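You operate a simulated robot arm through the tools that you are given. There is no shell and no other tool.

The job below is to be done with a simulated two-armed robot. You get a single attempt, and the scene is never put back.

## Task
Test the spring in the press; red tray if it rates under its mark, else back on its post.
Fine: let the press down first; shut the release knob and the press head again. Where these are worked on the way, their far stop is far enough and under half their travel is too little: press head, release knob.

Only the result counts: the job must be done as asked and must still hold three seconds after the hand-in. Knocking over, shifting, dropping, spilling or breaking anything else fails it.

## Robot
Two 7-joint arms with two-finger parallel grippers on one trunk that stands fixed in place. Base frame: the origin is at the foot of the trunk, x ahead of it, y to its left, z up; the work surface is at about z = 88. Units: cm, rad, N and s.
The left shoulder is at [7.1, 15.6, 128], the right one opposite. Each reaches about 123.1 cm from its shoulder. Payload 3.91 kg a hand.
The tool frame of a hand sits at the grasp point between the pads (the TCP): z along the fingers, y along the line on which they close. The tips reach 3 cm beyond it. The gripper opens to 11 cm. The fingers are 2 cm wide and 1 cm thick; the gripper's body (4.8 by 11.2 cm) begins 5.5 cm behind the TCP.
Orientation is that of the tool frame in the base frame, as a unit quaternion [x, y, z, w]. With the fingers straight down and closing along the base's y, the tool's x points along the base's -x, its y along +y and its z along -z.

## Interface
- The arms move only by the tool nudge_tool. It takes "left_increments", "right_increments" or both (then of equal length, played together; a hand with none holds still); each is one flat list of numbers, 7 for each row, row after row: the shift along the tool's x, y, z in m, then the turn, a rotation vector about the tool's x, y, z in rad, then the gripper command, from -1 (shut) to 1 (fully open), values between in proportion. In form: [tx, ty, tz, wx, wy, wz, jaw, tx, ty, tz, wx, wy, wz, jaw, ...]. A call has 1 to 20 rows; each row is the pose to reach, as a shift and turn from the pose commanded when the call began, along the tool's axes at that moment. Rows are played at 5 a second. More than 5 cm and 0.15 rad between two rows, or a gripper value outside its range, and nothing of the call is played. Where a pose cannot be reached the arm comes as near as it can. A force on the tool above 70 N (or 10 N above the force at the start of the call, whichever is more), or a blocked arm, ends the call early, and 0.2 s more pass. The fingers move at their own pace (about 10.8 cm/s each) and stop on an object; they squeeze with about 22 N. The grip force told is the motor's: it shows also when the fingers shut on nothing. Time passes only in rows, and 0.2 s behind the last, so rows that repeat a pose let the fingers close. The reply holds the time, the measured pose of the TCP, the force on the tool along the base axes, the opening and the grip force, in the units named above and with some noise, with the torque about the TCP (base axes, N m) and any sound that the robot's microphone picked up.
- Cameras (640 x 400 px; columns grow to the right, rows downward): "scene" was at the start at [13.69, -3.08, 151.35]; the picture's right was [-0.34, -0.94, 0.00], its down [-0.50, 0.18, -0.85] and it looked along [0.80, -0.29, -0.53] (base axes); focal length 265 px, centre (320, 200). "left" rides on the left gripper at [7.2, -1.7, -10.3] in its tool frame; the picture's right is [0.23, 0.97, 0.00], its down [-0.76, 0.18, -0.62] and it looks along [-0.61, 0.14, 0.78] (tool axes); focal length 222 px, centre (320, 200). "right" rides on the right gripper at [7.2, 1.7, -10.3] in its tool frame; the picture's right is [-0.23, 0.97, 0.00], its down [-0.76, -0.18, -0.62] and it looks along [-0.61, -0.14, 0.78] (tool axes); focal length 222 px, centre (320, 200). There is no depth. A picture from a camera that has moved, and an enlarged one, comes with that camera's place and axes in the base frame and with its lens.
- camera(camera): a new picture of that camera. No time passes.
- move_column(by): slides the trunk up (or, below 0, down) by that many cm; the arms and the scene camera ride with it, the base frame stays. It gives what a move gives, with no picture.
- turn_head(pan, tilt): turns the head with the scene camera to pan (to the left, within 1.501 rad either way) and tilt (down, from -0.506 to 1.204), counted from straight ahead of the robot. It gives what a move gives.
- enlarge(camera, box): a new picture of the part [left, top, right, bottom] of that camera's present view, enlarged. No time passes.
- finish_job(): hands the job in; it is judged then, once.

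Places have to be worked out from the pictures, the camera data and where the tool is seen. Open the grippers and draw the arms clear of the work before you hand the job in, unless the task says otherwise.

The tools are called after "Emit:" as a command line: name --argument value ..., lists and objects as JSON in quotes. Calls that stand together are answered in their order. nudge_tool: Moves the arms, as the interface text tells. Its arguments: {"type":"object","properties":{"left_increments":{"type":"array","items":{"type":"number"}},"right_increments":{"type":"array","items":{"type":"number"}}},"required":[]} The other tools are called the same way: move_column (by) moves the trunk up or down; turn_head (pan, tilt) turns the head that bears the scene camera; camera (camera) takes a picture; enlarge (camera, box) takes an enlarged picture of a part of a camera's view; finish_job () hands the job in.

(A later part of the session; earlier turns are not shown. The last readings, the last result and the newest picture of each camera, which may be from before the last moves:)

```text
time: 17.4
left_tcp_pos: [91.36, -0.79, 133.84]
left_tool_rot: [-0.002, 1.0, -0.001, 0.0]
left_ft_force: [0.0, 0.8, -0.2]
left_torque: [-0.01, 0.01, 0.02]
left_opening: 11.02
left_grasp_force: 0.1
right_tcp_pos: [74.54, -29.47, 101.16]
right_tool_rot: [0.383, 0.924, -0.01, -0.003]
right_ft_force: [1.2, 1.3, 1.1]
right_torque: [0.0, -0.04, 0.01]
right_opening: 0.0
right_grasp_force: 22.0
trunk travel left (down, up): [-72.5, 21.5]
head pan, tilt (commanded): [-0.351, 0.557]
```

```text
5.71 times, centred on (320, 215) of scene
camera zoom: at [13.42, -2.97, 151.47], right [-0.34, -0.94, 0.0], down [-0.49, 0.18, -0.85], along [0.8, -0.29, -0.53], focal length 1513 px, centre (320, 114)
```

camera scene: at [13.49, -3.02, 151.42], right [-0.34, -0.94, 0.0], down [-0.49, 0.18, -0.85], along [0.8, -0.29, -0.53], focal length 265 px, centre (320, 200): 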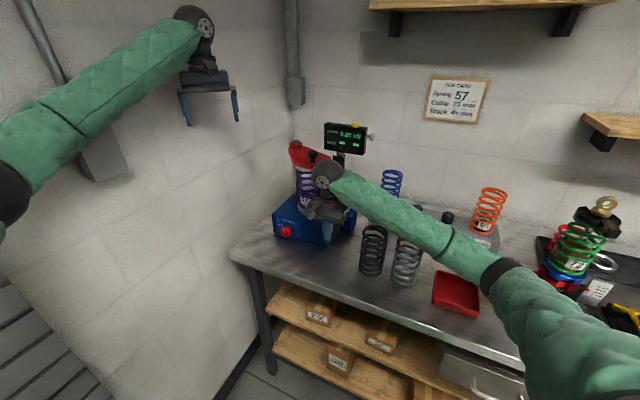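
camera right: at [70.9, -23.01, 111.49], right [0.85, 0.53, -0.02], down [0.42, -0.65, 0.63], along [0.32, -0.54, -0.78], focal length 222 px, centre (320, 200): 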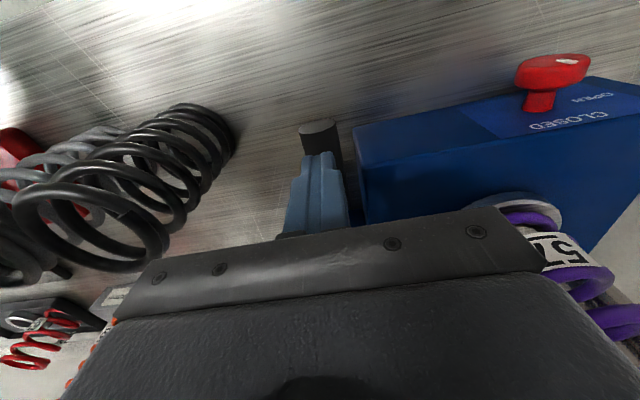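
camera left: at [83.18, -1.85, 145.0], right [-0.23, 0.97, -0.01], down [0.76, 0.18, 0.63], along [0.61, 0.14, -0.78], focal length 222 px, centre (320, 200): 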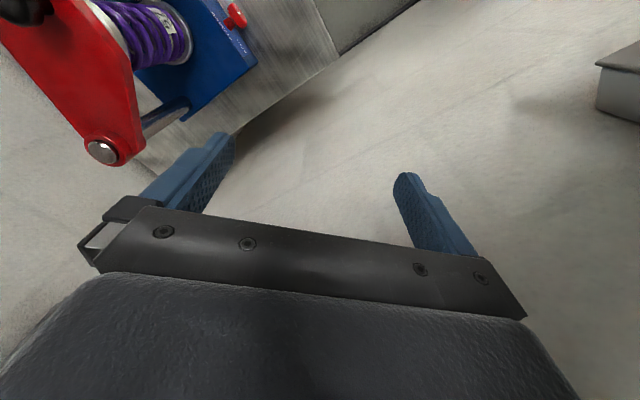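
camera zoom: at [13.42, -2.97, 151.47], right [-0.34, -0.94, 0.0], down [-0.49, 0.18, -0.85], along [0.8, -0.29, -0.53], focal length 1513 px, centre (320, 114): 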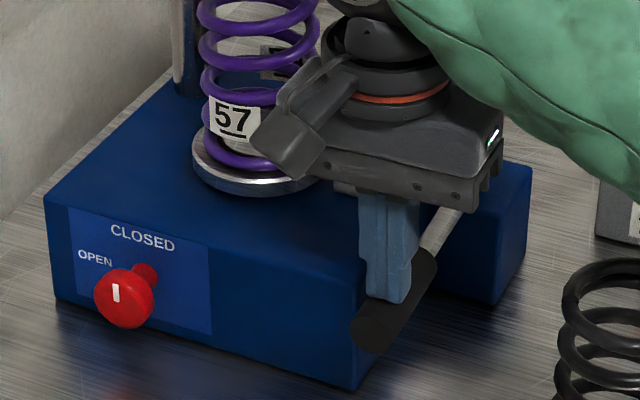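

The tips touch or nearly touch the handle top with about 1 N. I'll press 1 cm more and compare the readings.

Emit:
nudge_tool --right_increments '[0, 0.002, 0.003, 0, 0, 0, -1, 0, 0.002, 0.006, 0, 0, 0, -1, 0, 0.002, 0.01, 0, 0, 0, -1]'

Emit:
camera --camera "right"

Emit:
enlarge --camera "scene" --box '[270, 180, 370, 250]'

```text
time: 18.2
left_tcp_pos: [90.53, -0.34, 134.6]
left_tool_rot: [-0.001, 1.0, -0.002, 0.004]
left_ft_force: [0.5, -0.1, 0.1]
left_torque: [0.0, 0.0, 0.01]
left_opening: 11.02
left_grasp_force: 0.1
right_tcp_pos: [74.23, -29.26, 101.48]
right_tool_rot: [0.384, 0.923, -0.009, 0.005]
right_ft_force: [-0.8, 1.3, 1.0]
right_torque: [0.04, 0.01, 0.01]
right_opening: 0.0
right_grasp_force: 21.9
trunk travel left (down, up): [-72.5, 21.5]
head pan, tilt (commanded): [-0.351, 0.557]
```

```text
taken
camera right: at [70.44, -22.83, 111.75], right [0.85, 0.52, -0.01], down [0.41, -0.65, 0.64], along [0.33, -0.55, -0.77], focal length 222 px, centre (320, 200)
```

right: 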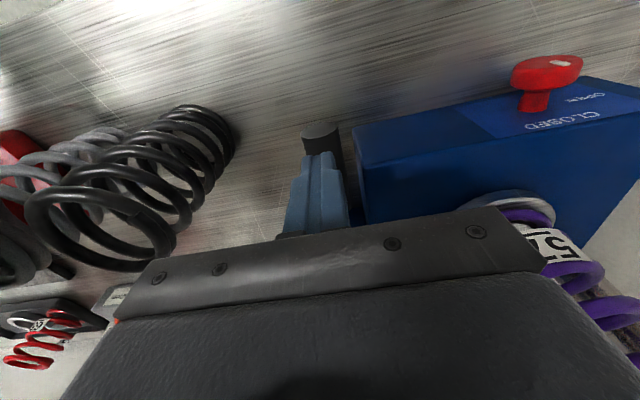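

```text
5.71 times, centred on (320, 215) of scene
camera zoom: at [12.38, -2.63, 151.67], right [-0.34, -0.94, 0.0], down [-0.49, 0.18, -0.85], along [0.8, -0.29, -0.52], focal length 1513 px, centre (320, 114)
```

zoom: 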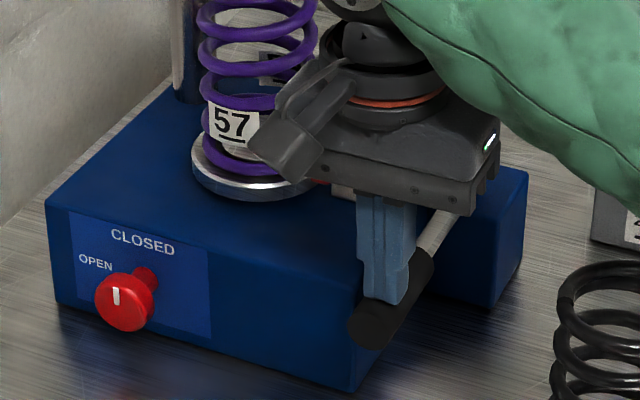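

Pressing down only makes the trunk lean, so the handle is already at its bottom stop and must be lifted first for a stroke. The left arm suits that better, with its hand level, pointing into the press and one finger above and one below the handle. So I'll first move the right arm up and away.

Emit:
nudge_tool --right_increments '[0, 0, -0.02, 0, 0, 0, -1, 0, 0, -0.06, 0, 0, 0, -1, 0, 0, -0.11, 0, 0, 0, -1, 0, 0, -0.16, 0, 0, 0, -1, 0, 0, -0.21, 0, 0, 0, -0.5, 0, -0.04, -0.24, 0, 0, 0, 0, 0, -0.09, -0.25, 0, 0, 0, 0, 0, -0.14, -0.25, 0, 0, 0, 0, 0, -0.19, -0.25, 0, 0, 0, 0, 0, -0.24, -0.25, 0, 0, 0, 0, 0, -0.28, -0.25, 0, 0, 0, 0]'

Emit:
camera --camera "scene"

```text
refused: row 7 steps farther than a row can; nothing moved
```

```text
taken
camera scene: at [12.38, -2.63, 151.67], right [-0.34, -0.94, 0.0], down [-0.49, 0.18, -0.85], along [0.8, -0.29, -0.52], focal length 265 px, centre (320, 200)
```

scene: 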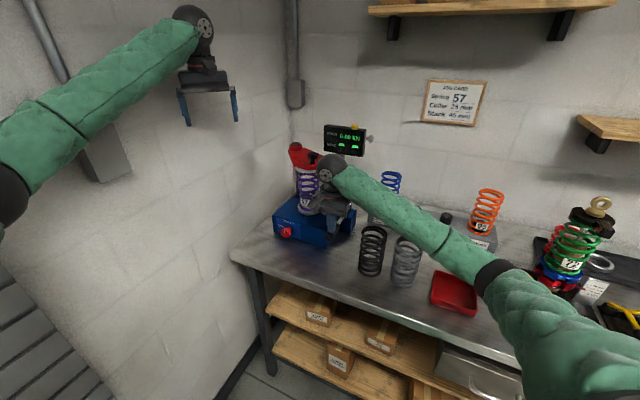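

One row stepped slightly too far, so nothing moved; I'll send the same retreat with smaller steps.

Emit:
nudge_tool --right_increments '[0, 0, -0.02, 0, 0, 0, -1, 0, 0, -0.06, 0, 0, 0, -1, 0, 0, -0.105, 0, 0, 0, -1, 0, 0, -0.15, 0, 0, 0, -1, 0, 0, -0.195, 0, 0, 0, -0.5, 0, -0.03, -0.225, 0, 0, 0, 0, 0, -0.07, -0.245, 0, 0, 0, 0, 0, -0.115, -0.25, 0, 0, 0, 0, 0, -0.16, -0.25, 0, 0, 0, 0, 0, -0.205, -0.25, 0, 0, 0, 0, 0, -0.25, -0.25, 0, 0, 0, 0, 0, -0.28, -0.25, 0, 0, 0, 0]'

Emit:
camera --camera "scene"

Emit:
enlarge --camera "scene" --box '[260, 180, 370, 260]'

```text
time: 20.8
left_tcp_pos: [91.41, -0.81, 133.7]
left_tool_rot: [-0.001, 1.0, 0.001, 0.0]
left_ft_force: [-0.7, 0.2, 0.3]
left_torque: [-0.02, -0.04, -0.01]
left_opening: 11.0
left_grasp_force: 0.1
right_tcp_pos: [55.45, -48.86, 125.32]
right_tool_rot: [0.382, 0.924, -0.011, -0.005]
right_ft_force: [0.4, -0.2, 0.6]
right_torque: [0.02, -0.01, 0.01]
right_opening: 5.48
right_grasp_force: 0.0
trunk travel left (down, up): [-72.5, 21.5]
head pan, tilt (commanded): [-0.351, 0.557]
```

```text
taken
camera scene: at [13.59, -3.11, 151.36], right [-0.34, -0.94, 0.0], down [-0.5, 0.18, -0.85], along [0.8, -0.29, -0.53], focal length 265 px, centre (320, 200)
```

scene: 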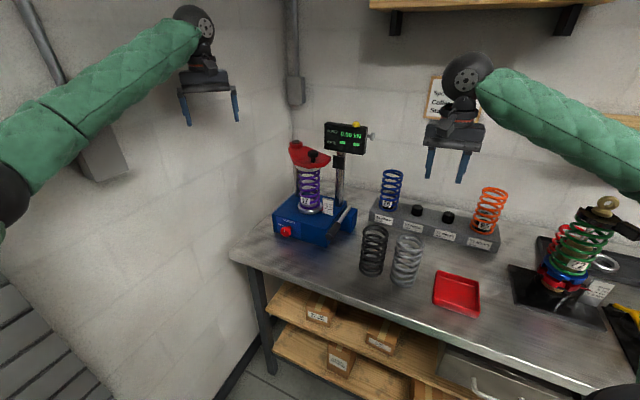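

```text
5.00 times, centred on (315, 220) of scene
camera zoom: at [13.59, -3.11, 151.36], right [-0.34, -0.94, 0.0], down [-0.5, 0.18, -0.85], along [0.8, -0.29, -0.53], focal length 1324 px, centre (345, 100)
```

zoom: 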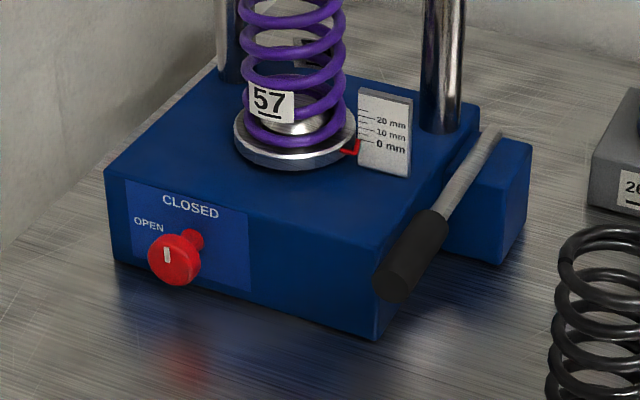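

The handle is unmoved and the press is unchanged. I'll double-check that the loose springs on the table are exactly where they were.

Emit:
enlarge --camera "scene" --box '[350, 150, 520, 300]'

```text
2.67 times, centred on (435, 225) of scene
camera zoom: at [13.59, -3.11, 151.36], right [-0.34, -0.94, 0.0], down [-0.5, 0.18, -0.85], along [0.8, -0.29, -0.53], focal length 706 px, centre (13, 133)
```

zoom: 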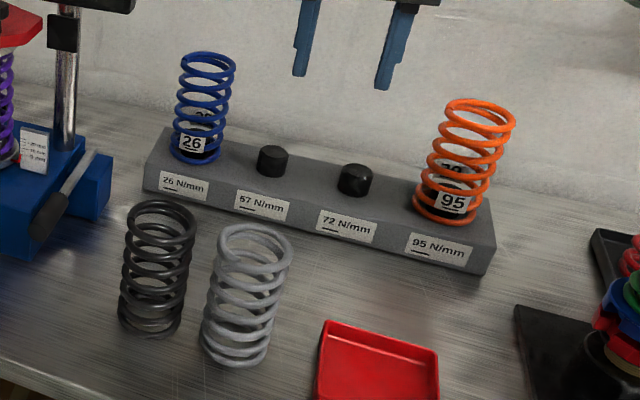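

The grey spring on the table has shifted about 1.5 cm towards the press: it was the right forearm resting on that spring that blocked the hand, not the handle. I'll put the spring back later. First I'll raise the trunk so the forearms slope well above the springs.

Emit:
move_column --by 20

Emit:
camera --camera "scene"

Emit:
camera --camera "right"

```text
time: 22.9
left_tcp_pos: [91.62, -0.9, 153.49]
left_tool_rot: [-0.002, 1.0, 0.0, 0.0]
left_ft_force: [0.5, -0.5, -0.1]
left_torque: [0.03, 0.0, -0.03]
left_opening: 11.0
left_grasp_force: 0.0
right_tcp_pos: [55.54, -48.74, 145.37]
right_tool_rot: [0.382, 0.924, -0.01, -0.006]
right_ft_force: [0.3, 0.4, 0.4]
right_torque: [-0.02, 0.0, -0.01]
right_opening: 5.51
right_grasp_force: 0.0
trunk travel left (down, up): [-92.5, 1.5]
head pan, tilt (commanded): [-0.351, 0.557]
```

```text
taken
camera scene: at [13.71, -3.09, 171.34], right [-0.34, -0.94, 0.0], down [-0.5, 0.18, -0.85], along [0.8, -0.29, -0.53], focal length 265 px, centre (320, 200)
```

scene: 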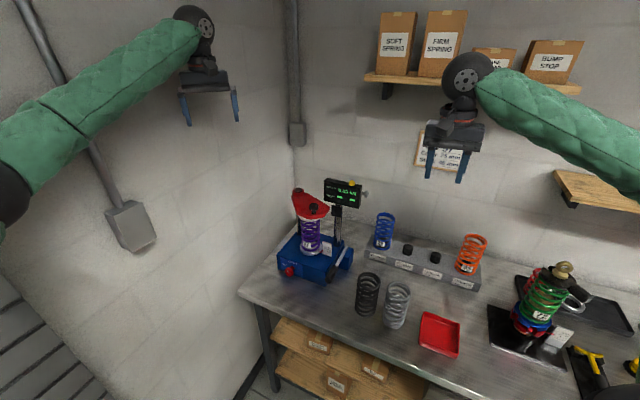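

```text
taken
camera right: at [51.91, -42.32, 155.68], right [0.85, 0.53, -0.02], down [0.43, -0.65, 0.63], along [0.31, -0.54, -0.78], focal length 222 px, centre (320, 200)
```

right: 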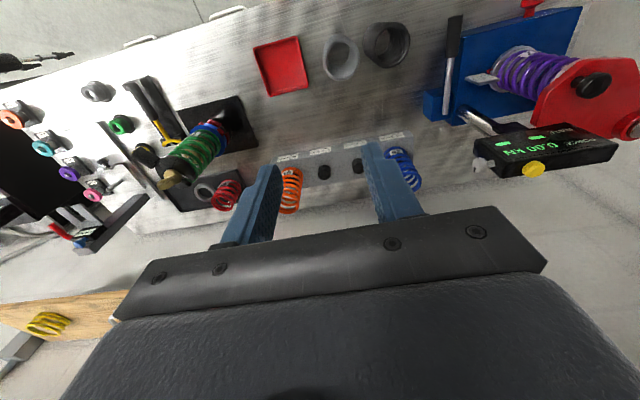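

From above I can now fix the grey spring's present place. I'll tilt the head down slightly for a better overview and enlarge the loose springs.

Emit:
turn_head --pan -0.42 --tilt 0.78

Emit:
camera --camera "scene"

Emit:
enlarge --camera "right" --box '[220, 0, 460, 150]'

```text
time: 23.7
left_tcp_pos: [91.67, -1.0, 153.6]
left_tool_rot: [-0.001, 1.0, 0.001, 0.001]
left_ft_force: [-0.5, -0.1, -0.2]
left_torque: [-0.04, 0.02, 0.01]
left_opening: 11.01
left_grasp_force: 0.1
right_tcp_pos: [55.56, -48.86, 145.22]
right_tool_rot: [0.382, 0.924, -0.011, -0.006]
right_ft_force: [-0.8, -0.4, 0.4]
right_torque: [0.01, -0.01, -0.02]
right_opening: 5.49
right_grasp_force: 0.1
trunk travel left (down, up): [-92.5, 1.5]
head pan, tilt (commanded): [-0.421, 0.78]
```

```text
taken
camera scene: at [12.75, -3.34, 169.42], right [-0.41, -0.91, 0.0], down [-0.64, 0.29, -0.71], along [0.65, -0.29, -0.7], focal length 265 px, centre (320, 200)
```

scene: 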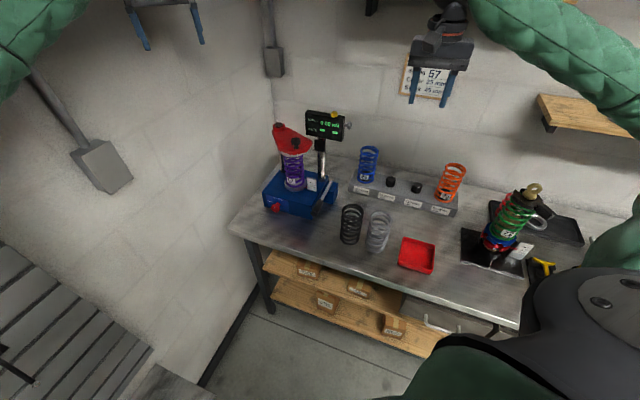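

```text
2.67 times, centred on (340, 75) of right
camera zoom: at [51.91, -42.32, 155.69], right [0.85, 0.53, -0.02], down [0.43, -0.65, 0.63], along [0.31, -0.54, -0.78], focal length 592 px, centre (267, 533)
```

zoom: 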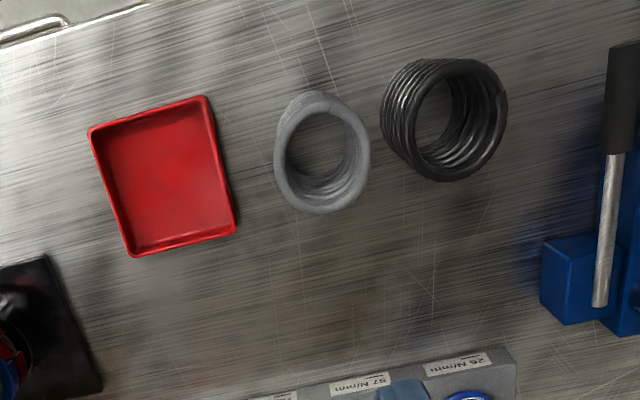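

I judge the grey spring's top at about (57, -46) and its old place about 1.5 cm further right along the table. I'll level the right hand, move it over the spring, and open it fully while staying high.

Emit:
nudge_tool --right_increments '[0.004, 0.01, 0.02, -0.01, 0, 0, 0.4, 0.008, 0.02, 0.05, -0.02, 0, 0, 0.8, 0.011, 0.03, 0.09, -0.025, 0, 0, 1, 0.011, 0.0315, 0.13, -0.025, 0, 0, 1]'

Emit:
nudge_tool --right_increments '[0, 0, 0.01, 0, 0, -0.13, 1, 0, 0, 0.02, 0, 0, -0.26, 1, 0, 0, 0.03, 0, 0, -0.39, 1, 0, 0, 0.04, 0, 0, -0.52, 1, 0, 0, 0.04, 0, 0, -0.65, 1, 0, 0, 0.04, 0, 0, -0.78, 1, 0, 0, 0.04, 0, 0, -0.91, 1, 0, 0, 0.04, 0, 0, -1.04, 1, 0, 0, 0.04, 0, 0, -1.17, 1, 0, 0, 0.04, 0, 0, -1.3, 1, 0, 0, 0.04, 0, 0, -1.44, 1, 0, 0, 0.04, 0, 0, -1.571, 1]'

Emit:
camera --camera "right"

Emit:
camera --camera "scene"

```text
time: 24.7
left_tcp_pos: [91.63, -0.87, 153.52]
left_tool_rot: [-0.002, 1.0, 0.001, 0.0]
left_ft_force: [0.0, -0.9, 0.4]
left_torque: [0.03, 0.02, -0.03]
left_opening: 11.01
left_grasp_force: 0.2
right_tcp_pos: [56.56, -45.91, 132.3]
right_tool_rot: [0.382, 0.924, 0.001, -0.001]
right_ft_force: [-0.3, -0.7, 0.4]
right_torque: [0.02, 0.0, 0.02]
right_opening: 10.99
right_grasp_force: 0.1
trunk travel left (down, up): [-92.5, 1.5]
head pan, tilt (commanded): [-0.421, 0.78]
```

```text
time: 27.3
left_tcp_pos: [91.63, -0.84, 153.6]
left_tool_rot: [-0.002, 1.0, 0.0, 0.0]
left_ft_force: [-0.8, -0.4, 0.2]
left_torque: [0.0, 0.03, 0.02]
left_opening: 10.98
left_grasp_force: 0.0
right_tcp_pos: [56.67, -45.85, 128.28]
right_tool_rot: [-0.384, 0.923, 0.002, -0.001]
right_ft_force: [0.8, 0.9, -0.5]
right_torque: [-0.01, 0.0, 0.0]
right_opening: 10.99
right_grasp_force: 0.0
trunk travel left (down, up): [-92.5, 1.5]
head pan, tilt (commanded): [-0.421, 0.78]
```

```text
taken
camera right: at [50.51, -49.93, 138.63], right [-0.53, 0.85, 0.0], down [0.66, 0.41, 0.62], along [0.53, 0.33, -0.78], focal length 222 px, centre (320, 200)
```

right: 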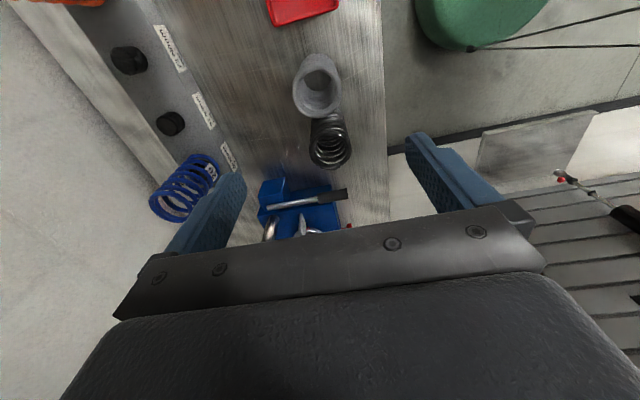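

```text
taken
camera scene: at [12.73, -3.34, 169.42], right [-0.41, -0.91, 0.0], down [-0.64, 0.29, -0.71], along [0.65, -0.29, -0.7], focal length 265 px, centre (320, 200)
```

scene: 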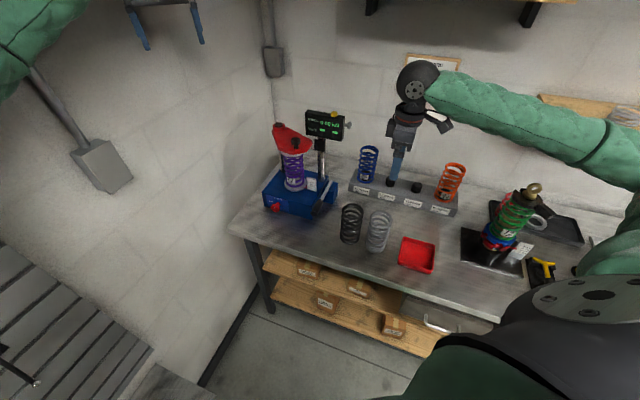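

I'll zoom in on the springs from this view to work out the grey spring's exact centre.

Emit:
enlarge --camera "right" --box '[240, 0, 400, 190]'

Emit:
enlarge --camera "scene" --box '[320, 190, 450, 280]'

```text
2.11 times, centred on (320, 95) of right
camera zoom: at [50.51, -49.93, 138.63], right [-0.53, 0.85, 0.0], down [0.66, 0.41, 0.62], along [0.53, 0.33, -0.78], focal length 468 px, centre (320, 421)
```

zoom: 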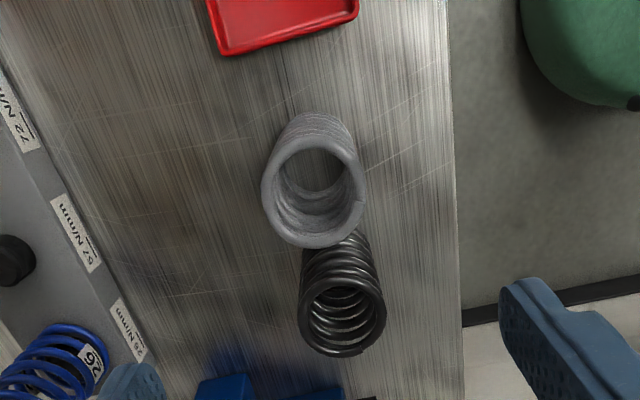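

```text
4.44 times, centred on (385, 235) of scene
camera zoom: at [12.73, -3.34, 169.42], right [-0.41, -0.91, 0.0], down [-0.64, 0.29, -0.71], along [0.65, -0.29, -0.7], focal length 1177 px, centre (31, 44)
```

zoom: 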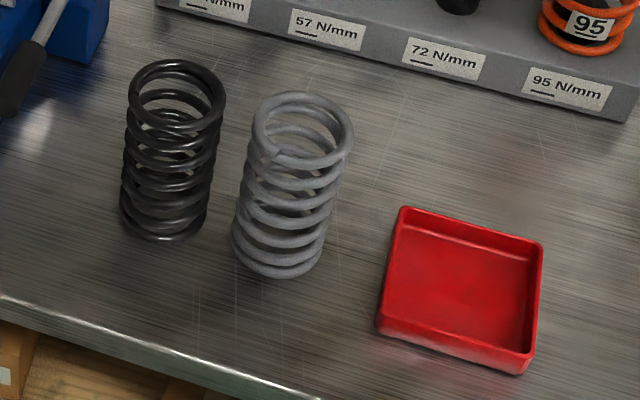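

Two views agree: the grey spring's top centre is at (57.9, -45.9, 102.8) now and was at (57.0, -47.0) before, so it moved 1.45 cm along the table. I'll centre the open hand over it and come down to just above its top.

Emit:
nudge_tool --right_increments '[-0.004, -0.004, 0.03, 0, 0, 0, 1, -0.0076, -0.0076, 0.07, 0, 0, 0, 1, -0.0076, -0.0076, 0.115, 0, 0, 0, 1, -0.0076, -0.0076, 0.16, 0, 0, 0, 1, -0.0076, -0.0076, 0.195, 0, 0, 0, 1, -0.0076, -0.0076, 0.195, 0, 0, 0, 1]'

Emit:
camera --camera "right"

Emit:
enlarge --camera "scene" --box '[300, 150, 460, 270]'

```text
time: 28.7
left_tcp_pos: [91.58, -0.86, 153.68]
left_tool_rot: [-0.001, 1.0, 0.0, 0.0]
left_ft_force: [0.0, 0.9, -0.4]
left_torque: [0.0, 0.0, 0.0]
left_opening: 10.99
left_grasp_force: 0.0
right_tcp_pos: [57.7, -45.82, 108.58]
right_tool_rot: [-0.383, 0.924, 0.001, -0.001]
right_ft_force: [0.5, -0.6, 0.1]
right_torque: [-0.02, 0.01, -0.01]
right_opening: 11.02
right_grasp_force: 0.0
trunk travel left (down, up): [-92.5, 1.5]
head pan, tilt (commanded): [-0.421, 0.78]
```

```text
taken
camera right: at [51.55, -49.83, 119.04], right [-0.53, 0.85, 0.0], down [0.66, 0.41, 0.62], along [0.53, 0.33, -0.78], focal length 222 px, centre (320, 200)
```

right: 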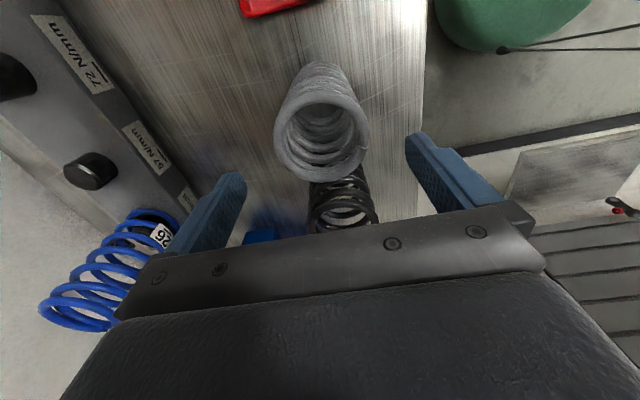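

```text
3.33 times, centred on (380, 210) of scene
camera zoom: at [12.69, -3.31, 169.43], right [-0.41, -0.91, 0.0], down [-0.64, 0.29, -0.71], along [0.65, -0.29, -0.7], focal length 882 px, centre (120, 167)
```

zoom: 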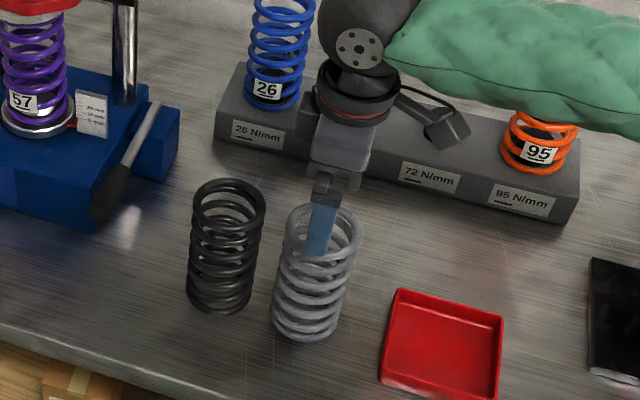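

The spring is centred between the fingers to within a few millimetres. I'll go down to z = 99.5, where the palm still clears its top, and close gently.

Emit:
nudge_tool --right_increments '[0.004, 0, 0.03, 0, 0, 0, 1, 0.004, 0, 0.06, 0, 0, 0, 1, 0.004, 0, 0.09, 0, 0, 0, 1, 0.004, 0, 0.09, 0, 0, 0, 0.6, 0.004, 0, 0.09, 0, 0, 0, 0.3, 0.004, 0, 0.09, 0, 0, 0, 0.2, 0.004, 0, 0.09, 0, 0, 0, 0.2, 0.004, 0, 0.09, 0, 0, 0, 0.2]'

Emit:
camera --camera "right"

Emit:
enlarge --camera "scene" --box '[300, 150, 460, 270]'

```text
time: 30.5
left_tcp_pos: [91.7, -0.89, 153.53]
left_tool_rot: [-0.001, 1.0, 0.0, 0.0]
left_ft_force: [-0.3, -0.3, -0.1]
left_torque: [0.05, -0.02, 0.0]
left_opening: 11.0
left_grasp_force: 0.1
right_tcp_pos: [57.45, -46.13, 99.75]
right_tool_rot: [-0.384, 0.923, 0.002, -0.001]
right_ft_force: [1.0, -1.7, -0.9]
right_torque: [-0.25, -0.27, -0.02]
right_opening: 7.94
right_grasp_force: 21.7
trunk travel left (down, up): [-92.5, 1.5]
head pan, tilt (commanded): [-0.421, 0.78]
```

```text
taken
camera right: at [51.23, -50.05, 110.11], right [-0.53, 0.85, 0.0], down [0.67, 0.41, 0.62], along [0.53, 0.33, -0.78], focal length 222 px, centre (320, 200)
```

right: 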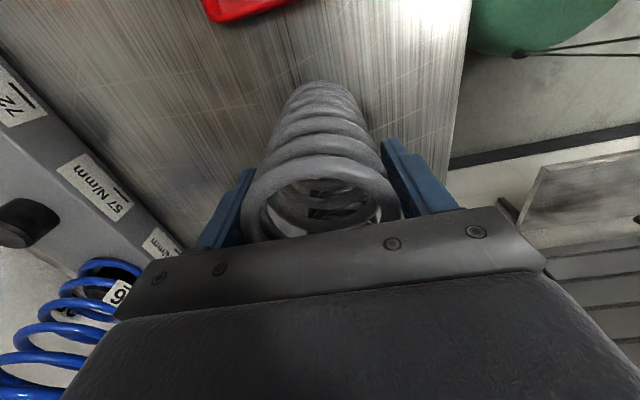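

```text
3.33 times, centred on (380, 210) of scene
camera zoom: at [12.75, -3.36, 169.42], right [-0.41, -0.91, 0.0], down [-0.64, 0.29, -0.71], along [0.65, -0.29, -0.7], focal length 882 px, centre (120, 167)
```

zoom: 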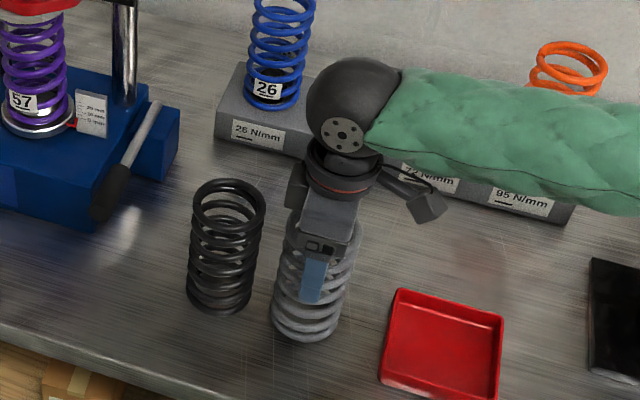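

The fingers have gripped the spring at 7.9 cm with almost no net force. I'll slide it 1.45 cm back to the right, then open.

Emit:
nudge_tool --right_increments '[0.004, 0, -0.001, 0, 0, 0, 0.2, 0.008, 0, -0.001, 0, 0, 0, 0.2, 0.012, 0, -0.001, 0, 0, 0, 0.2, 0.0146, 0, -0.001, 0, 0, 0, 0.2, 0.0146, 0, 0, 0, 0, 0, 0.2, 0.0146, 0, 0, 0, 0, 0, 0.5, 0.0146, 0, 0, 0, 0, 0, 0.8, 0.0146, 0, 0, 0, 0, 0, 1, 0.0146, 0, 0, 0, 0, 0, 1]'

Emit:
camera --camera "right"

Emit:
enlarge --camera "scene" --box '[300, 150, 460, 270]'

```text
time: 32.5
left_tcp_pos: [91.56, -0.86, 153.58]
left_tool_rot: [-0.002, 1.0, 0.0, 0.0]
left_ft_force: [0.0, 0.1, -0.3]
left_torque: [0.02, -0.02, -0.03]
left_opening: 11.0
left_grasp_force: 0.0
right_tcp_pos: [56.42, -47.21, 99.63]
right_tool_rot: [-0.384, 0.923, 0.002, 0.0]
right_ft_force: [-0.2, -0.8, 0.4]
right_torque: [-0.03, 0.01, -0.03]
right_opening: 11.01
right_grasp_force: 0.1
trunk travel left (down, up): [-92.5, 1.5]
head pan, tilt (commanded): [-0.421, 0.78]
```

```text
taken
camera right: at [50.2, -51.19, 110.13], right [-0.53, 0.85, 0.0], down [0.66, 0.41, 0.62], along [0.53, 0.33, -0.78], focal length 222 px, centre (320, 200)
```

right: 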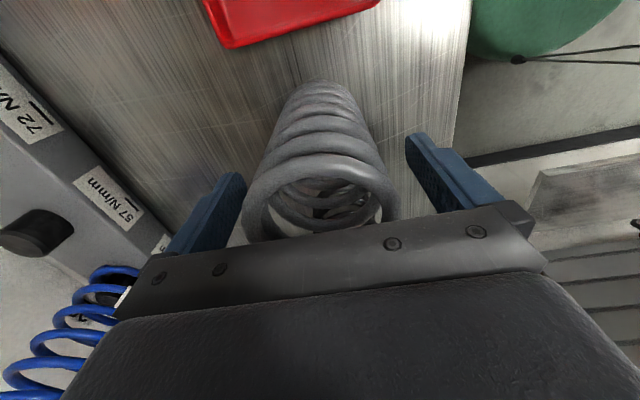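

```text
3.33 times, centred on (380, 210) of scene
camera zoom: at [12.73, -3.33, 169.42], right [-0.41, -0.91, 0.0], down [-0.64, 0.29, -0.71], along [0.65, -0.29, -0.7], focal length 882 px, centre (120, 167)
```

zoom: 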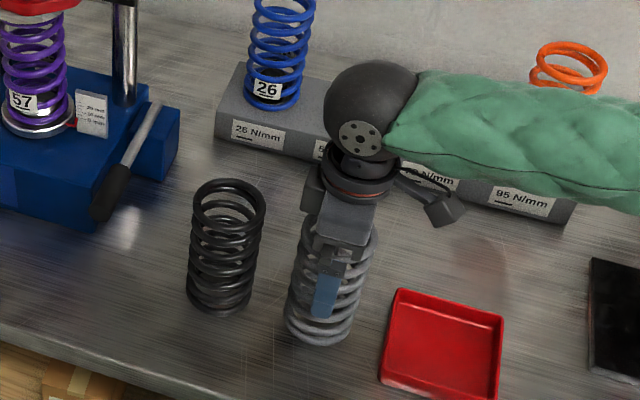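

The spring stands free and upright at its old place. I'll raise the right hand straight up and then check against the first pictures.

Emit:
nudge_tool --right_increments '[0, 0, -0.02, 0, 0, 0, 1, 0, 0, -0.06, 0, 0, 0, 1, 0, 0, -0.105, 0, 0, 0, 1, 0, 0, -0.15, 0, 0, 0, 1, 0, 0, -0.195, 0, 0, 0, 1, 0, 0, -0.24, 0, 0, 0, 1, 0, 0, -0.285, 0, 0, 0, 1, 0, 0, -0.33, 0, 0, 0, 1]'

Emit:
enlarge --camera "right" --box '[240, 0, 400, 190]'

Emit:
enlarge --camera "scene" --box '[320, 190, 450, 280]'

```text
time: 34.3
left_tcp_pos: [91.6, -0.79, 153.53]
left_tool_rot: [-0.002, 1.0, 0.0, 0.0]
left_ft_force: [0.4, 0.8, 0.6]
left_torque: [-0.01, 0.01, 0.0]
left_opening: 10.97
left_grasp_force: 0.2
right_tcp_pos: [56.45, -46.97, 132.79]
right_tool_rot: [-0.383, 0.924, 0.002, 0.0]
right_ft_force: [0.7, 0.1, -0.2]
right_torque: [0.04, 0.01, 0.01]
right_opening: 11.0
right_grasp_force: 0.1
trunk travel left (down, up): [-92.5, 1.5]
head pan, tilt (commanded): [-0.421, 0.78]
```

```text
2.11 times, centred on (320, 95) of right
camera zoom: at [50.31, -51.07, 143.24], right [-0.53, 0.85, 0.0], down [0.66, 0.41, 0.62], along [0.53, 0.33, -0.78], focal length 468 px, centre (320, 421)
```

zoom: 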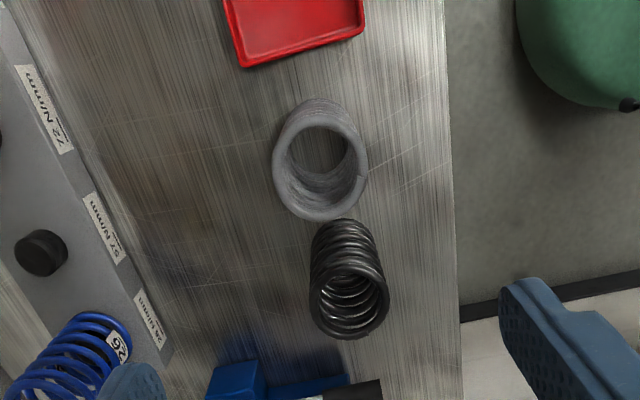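

```text
4.44 times, centred on (385, 235) of scene
camera zoom: at [12.73, -3.28, 169.41], right [-0.41, -0.91, 0.0], down [-0.64, 0.29, -0.71], along [0.65, -0.29, -0.7], focal length 1177 px, centre (31, 44)
```

zoom: 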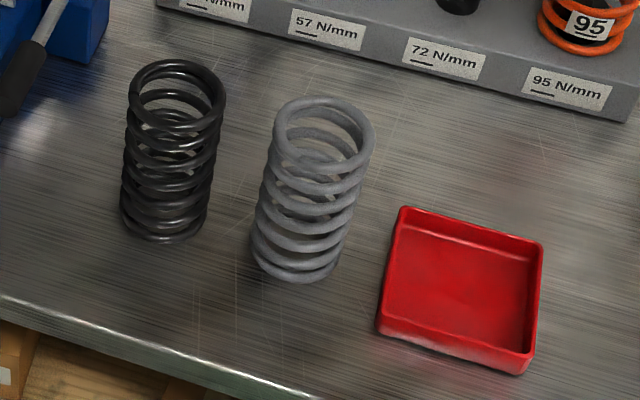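

The grey spring is back in its place. Now the left hand, whose forearm comes over empty space, goes above the handle with its fingers shut and turned to the press heading.

Emit:
nudge_tool --left_increments '[0.017, -0.0282, 0.0285, 0, 0, 0.0785, 0.5, 0.034, -0.0564, 0.057, 0, 0, 0.157, 0, 0.051, -0.0846, 0.0855, 0, 0, 0.2355, -1, 0.068, -0.1128, 0.114, 0, 0, 0.314, -1, 0.085, -0.141, 0.1425, 0, 0, 0.3925, -1, 0.102, -0.1692, 0.171, 0, 0, 0.471, -1, 0.119, -0.1974, 0.1995, 0, 0, 0.5495, -1, 0.136, -0.2256, 0.228, 0, 0, 0.628, -1, 0.153, -0.2538, 0.2565, 0, 0, 0.7065, -1, 0.17, -0.282, 0.285, 0, 0, 0.785, -1]'

Emit:
camera --camera "left"

Emit:
camera --camera "scene"

```text
time: 36.5
left_tcp_pos: [74.87, -29.16, 124.96]
left_tool_rot: [0.381, 0.925, 0.001, 0.0]
left_ft_force: [0.7, -0.7, 0.4]
left_torque: [0.02, 0.0, 0.03]
left_opening: 0.0
left_grasp_force: 22.0
right_tcp_pos: [56.52, -47.35, 132.68]
right_tool_rot: [-0.383, 0.924, 0.003, 0.0]
right_ft_force: [0.0, -0.1, -0.2]
right_torque: [0.03, -0.01, 0.01]
right_opening: 11.02
right_grasp_force: 0.0
trunk travel left (down, up): [-92.5, 1.5]
head pan, tilt (commanded): [-0.421, 0.78]
```

```text
taken
camera left: at [68.53, -25.34, 135.4], right [0.53, 0.85, 0.0], down [0.67, -0.41, 0.62], along [0.53, -0.33, -0.78], focal length 222 px, centre (320, 200)
```

left: 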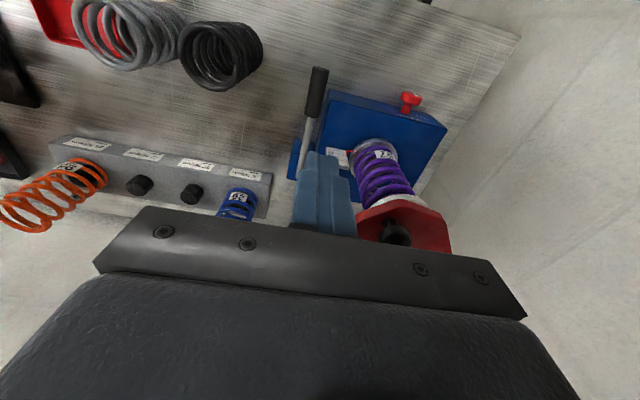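

```text
taken
camera scene: at [12.71, -3.53, 169.42], right [-0.41, -0.91, 0.0], down [-0.64, 0.29, -0.71], along [0.65, -0.29, -0.7], focal length 265 px, centre (320, 200)
```

scene: 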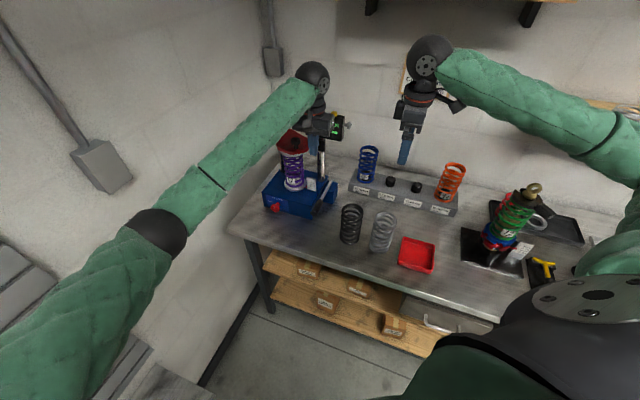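

The left hand hovers above the grip with nothing in the way. I'll lower it until the fingertips are just above the handle.

Emit:
nudge_tool --left_increments '[0.001, 0, 0.045, 0, 0, 0, -1, 0.002, 0, 0.09, 0, 0, 0, -1, 0.002, 0, 0.135, 0, 0, 0, -1, 0.002, 0, 0.175, 0, 0, 0, -1, 0.002, 0, 0.205, 0, 0, 0, -1, 0.002, 0, 0.225, 0, 0, 0, -1]'

Emit:
camera --camera "left"

Emit:
enlarge --camera "scene" --box '[240, 90, 400, 240]'

```text
time: 37.9
left_tcp_pos: [74.73, -28.98, 102.66]
left_tool_rot: [0.381, 0.925, 0.0, 0.0]
left_ft_force: [-0.5, -0.1, 0.0]
left_torque: [-0.01, 0.0, 0.02]
left_opening: 0.0
left_grasp_force: 21.7
right_tcp_pos: [56.53, -47.11, 132.7]
right_tool_rot: [-0.383, 0.924, 0.001, -0.001]
right_ft_force: [0.1, 0.0, 0.2]
right_torque: [0.0, 0.01, 0.0]
right_opening: 10.98
right_grasp_force: 0.1
trunk travel left (down, up): [-92.5, 1.5]
head pan, tilt (commanded): [-0.421, 0.78]
```

```text
taken
camera left: at [68.35, -25.17, 113.07], right [0.52, 0.85, 0.0], down [0.67, -0.41, 0.62], along [0.53, -0.33, -0.78], focal length 222 px, centre (320, 200)
```

left: 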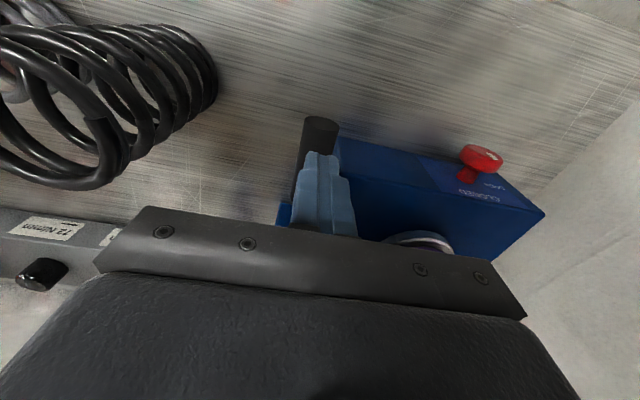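

```text
2.67 times, centred on (320, 165) of scene
camera zoom: at [12.73, -3.35, 169.42], right [-0.41, -0.91, 0.0], down [-0.64, 0.29, -0.71], along [0.65, -0.29, -0.7], focal length 706 px, centre (320, 293)
```

zoom: 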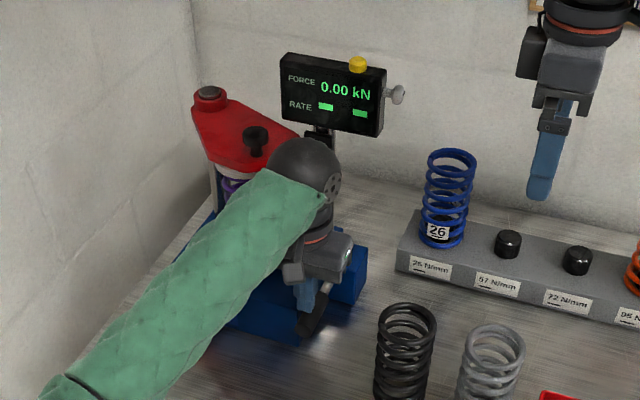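

The display stays visible and the tips are about 1 cm above the grip. Now I'll press straight down slowly and see if the handle moves.

Emit:
nudge_tool --left_increments '[0, -0.002, 0.006, 0, 0, 0, -1, 0, -0.002, 0.012, 0, 0, 0, -1, 0, -0.002, 0.017, 0, 0, 0, -1, 0, -0.002, 0.022, 0, 0, 0, -1, 0, -0.002, 0.027, 0, 0, 0, -1]'

Emit:
enlarge --camera "scene" --box '[240, 90, 400, 240]'

Emit:
camera --camera "left"

```text
time: 39.1
left_tcp_pos: [74.55, -29.12, 99.97]
left_tool_rot: [0.381, 0.925, 0.0, -0.001]
left_ft_force: [-1.9, 1.2, 0.4]
left_torque: [0.03, 0.04, 0.03]
left_opening: 0.02
left_grasp_force: 21.7
right_tcp_pos: [56.5, -47.17, 132.8]
right_tool_rot: [-0.383, 0.924, 0.002, 0.0]
right_ft_force: [-0.6, -0.1, 0.0]
right_torque: [-0.02, 0.0, -0.01]
right_opening: 10.98
right_grasp_force: 0.0
trunk travel left (down, up): [-92.5, 1.5]
head pan, tilt (commanded): [-0.421, 0.78]
```

```text
2.67 times, centred on (320, 165) of scene
camera zoom: at [12.71, -3.34, 169.42], right [-0.41, -0.91, 0.0], down [-0.64, 0.29, -0.71], along [0.65, -0.29, -0.7], focal length 706 px, centre (320, 293)
```

zoom: 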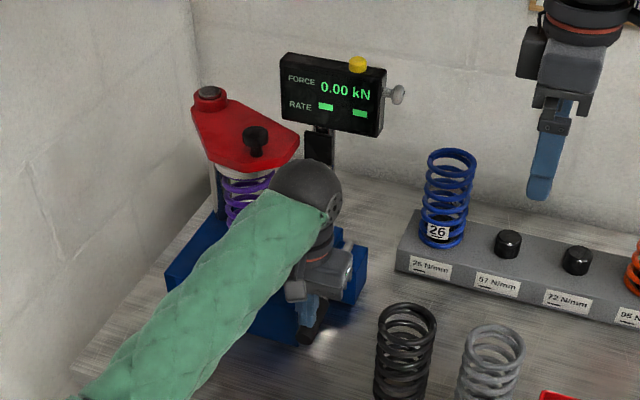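

```text
taken
camera left: at [68.16, -25.27, 110.3], right [0.52, 0.85, 0.0], down [0.67, -0.41, 0.62], along [0.53, -0.33, -0.78], focal length 222 px, centre (320, 200)
```

left: 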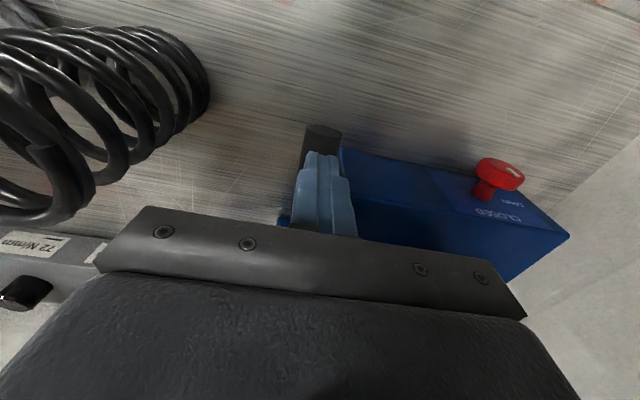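

The tips went down to z = 97 with almost no force and the handle followed, so it does pump downwards. I'll continue the down-stroke.

Emit:
nudge_tool --left_increments '[0, 0, 0.006, 0, 0, 0, -1, 0, 0, 0.012, 0, 0, 0, -1, 0, 0, 0.018, 0, 0, 0, -1, 0, 0, 0.024, 0, 0, 0, -1, 0, 0, 0.03, 0, 0, 0, -1]'

Emit:
enlarge --camera "scene" --box '[240, 90, 400, 240]'

Emit:
camera --camera "left"

```text
time: 40.3
left_tcp_pos: [74.54, -29.08, 96.9]
left_tool_rot: [0.382, 0.924, 0.0, -0.002]
left_ft_force: [0.5, -0.7, 2.8]
left_torque: [0.0, -0.06, -0.06]
left_opening: 0.0
left_grasp_force: 22.1
right_tcp_pos: [56.43, -47.19, 132.66]
right_tool_rot: [-0.384, 0.923, 0.003, -0.001]
right_ft_force: [-0.3, -0.3, 0.3]
right_torque: [0.01, -0.03, 0.01]
right_opening: 10.99
right_grasp_force: 0.1
trunk travel left (down, up): [-92.5, 1.5]
head pan, tilt (commanded): [-0.421, 0.78]
```

```text
2.67 times, centred on (320, 165) of scene
camera zoom: at [12.7, -3.35, 169.42], right [-0.41, -0.91, 0.0], down [-0.64, 0.29, -0.71], along [0.65, -0.29, -0.7], focal length 706 px, centre (320, 293)
```

zoom: 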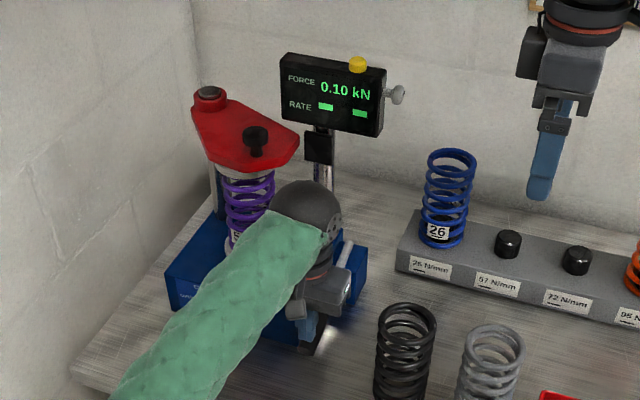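

```text
taken
camera left: at [68.12, -25.17, 107.31], right [0.53, 0.85, 0.0], down [0.67, -0.41, 0.62], along [0.53, -0.33, -0.78], focal length 222 px, centre (320, 200)
```

left: 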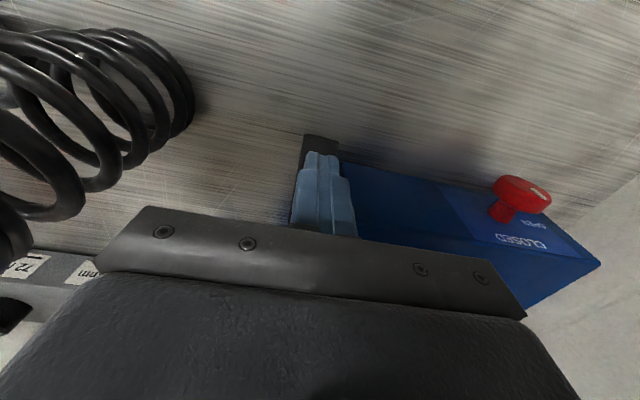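

The display now shows 0.10 kN, so the down-stroke pumps. I'll push the rest of the stroke, keeping the grip clear of the table.

Emit:
nudge_tool --left_increments '[0, 0, 0.005, 0, 0, 0, -1, 0, 0, 0.01, 0, 0, 0, -1, 0, 0, 0.015, 0, 0, 0, -1, 0, 0, 0.019, 0, 0, 0, -1, 0, 0, 0.019, 0, 0, 0, -1]'

Emit:
enlarge --camera "scene" --box '[240, 90, 400, 240]'

Emit:
camera --camera "left"

```text
time: 41.5
left_tcp_pos: [74.46, -29.09, 95.71]
left_tool_rot: [0.382, 0.924, -0.001, 0.004]
left_ft_force: [19.8, 0.0, 56.9]
left_torque: [-0.37, -1.01, 0.04]
left_opening: 0.0
left_grasp_force: 21.2
right_tcp_pos: [56.21, -47.04, 132.97]
right_tool_rot: [-0.383, 0.924, 0.001, 0.001]
right_ft_force: [0.5, 0.4, 0.2]
right_torque: [0.0, -0.01, 0.02]
right_opening: 10.99
right_grasp_force: 0.1
trunk travel left (down, up): [-92.5, 1.5]
head pan, tilt (commanded): [-0.421, 0.78]
```

```text
2.67 times, centred on (320, 165) of scene
camera zoom: at [12.37, -3.13, 169.52], right [-0.41, -0.91, 0.0], down [-0.64, 0.29, -0.71], along [0.65, -0.29, -0.7], focal length 706 px, centre (320, 293)
```

zoom: 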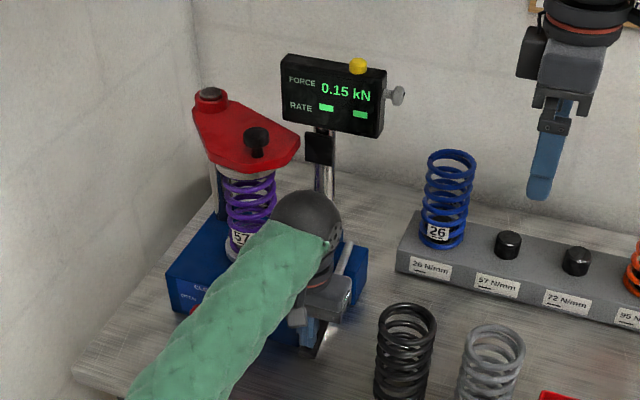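

```text
taken
camera left: at [68.02, -25.16, 106.03], right [0.52, 0.85, 0.0], down [0.66, -0.41, 0.63], along [0.54, -0.33, -0.78], focal length 222 px, centre (320, 200)
```

left: 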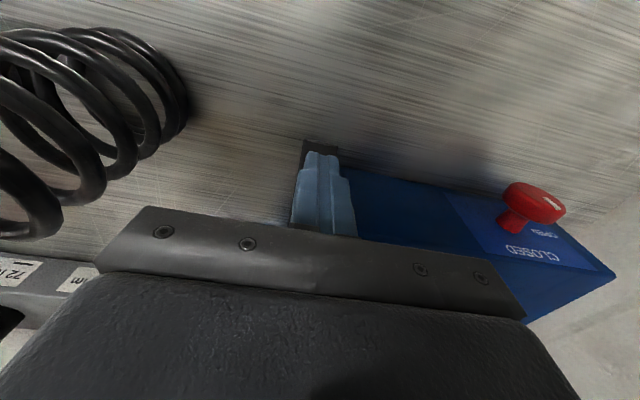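

The stroke ended at its stop (57 N) and the display reads 0.15 kN. I'll raise the hand and see whether the handle springs back up on its own.

Emit:
nudge_tool --left_increments '[0, 0, -0.02, 0, 0, 0, -1, 0, 0, -0.04, 0, 0, 0, -1, 0, 0, -0.06, 0, 0, 0, -1, 0, 0, -0.075, 0, 0, 0, -1, 0, 0, -0.075, 0, 0, 0, -1]'

Emit:
enlarge --camera "scene" --box '[240, 90, 400, 240]'

Emit:
camera --camera "left"

```text
time: 42.7
left_tcp_pos: [74.39, -28.92, 102.39]
left_tool_rot: [0.381, 0.924, 0.0, 0.0]
left_ft_force: [-0.3, 0.3, 0.1]
left_torque: [-0.01, 0.0, -0.02]
left_opening: 0.01
left_grasp_force: 21.7
right_tcp_pos: [56.54, -47.17, 132.73]
right_tool_rot: [-0.384, 0.923, 0.001, 0.0]
right_ft_force: [0.6, -0.1, 0.3]
right_torque: [-0.01, 0.0, -0.03]
right_opening: 10.97
right_grasp_force: 0.0
trunk travel left (down, up): [-92.5, 1.5]
head pan, tilt (commanded): [-0.421, 0.78]
```

```text
2.67 times, centred on (320, 165) of scene
camera zoom: at [12.65, -3.3, 169.43], right [-0.41, -0.91, 0.0], down [-0.64, 0.29, -0.71], along [0.65, -0.29, -0.7], focal length 706 px, centre (320, 293)
```

zoom: 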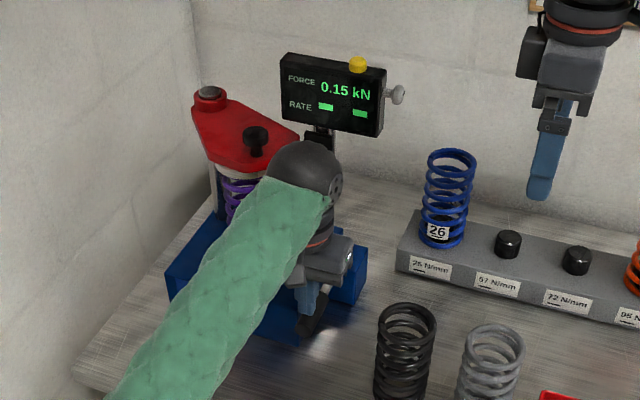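

```text
taken
camera left: at [67.98, -25.15, 112.87], right [0.52, 0.85, 0.0], down [0.67, -0.41, 0.62], along [0.53, -0.33, -0.78], focal length 222 px, centre (320, 200)
```

left: 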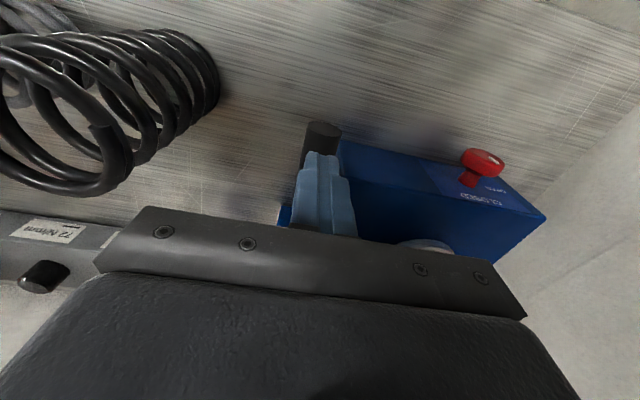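

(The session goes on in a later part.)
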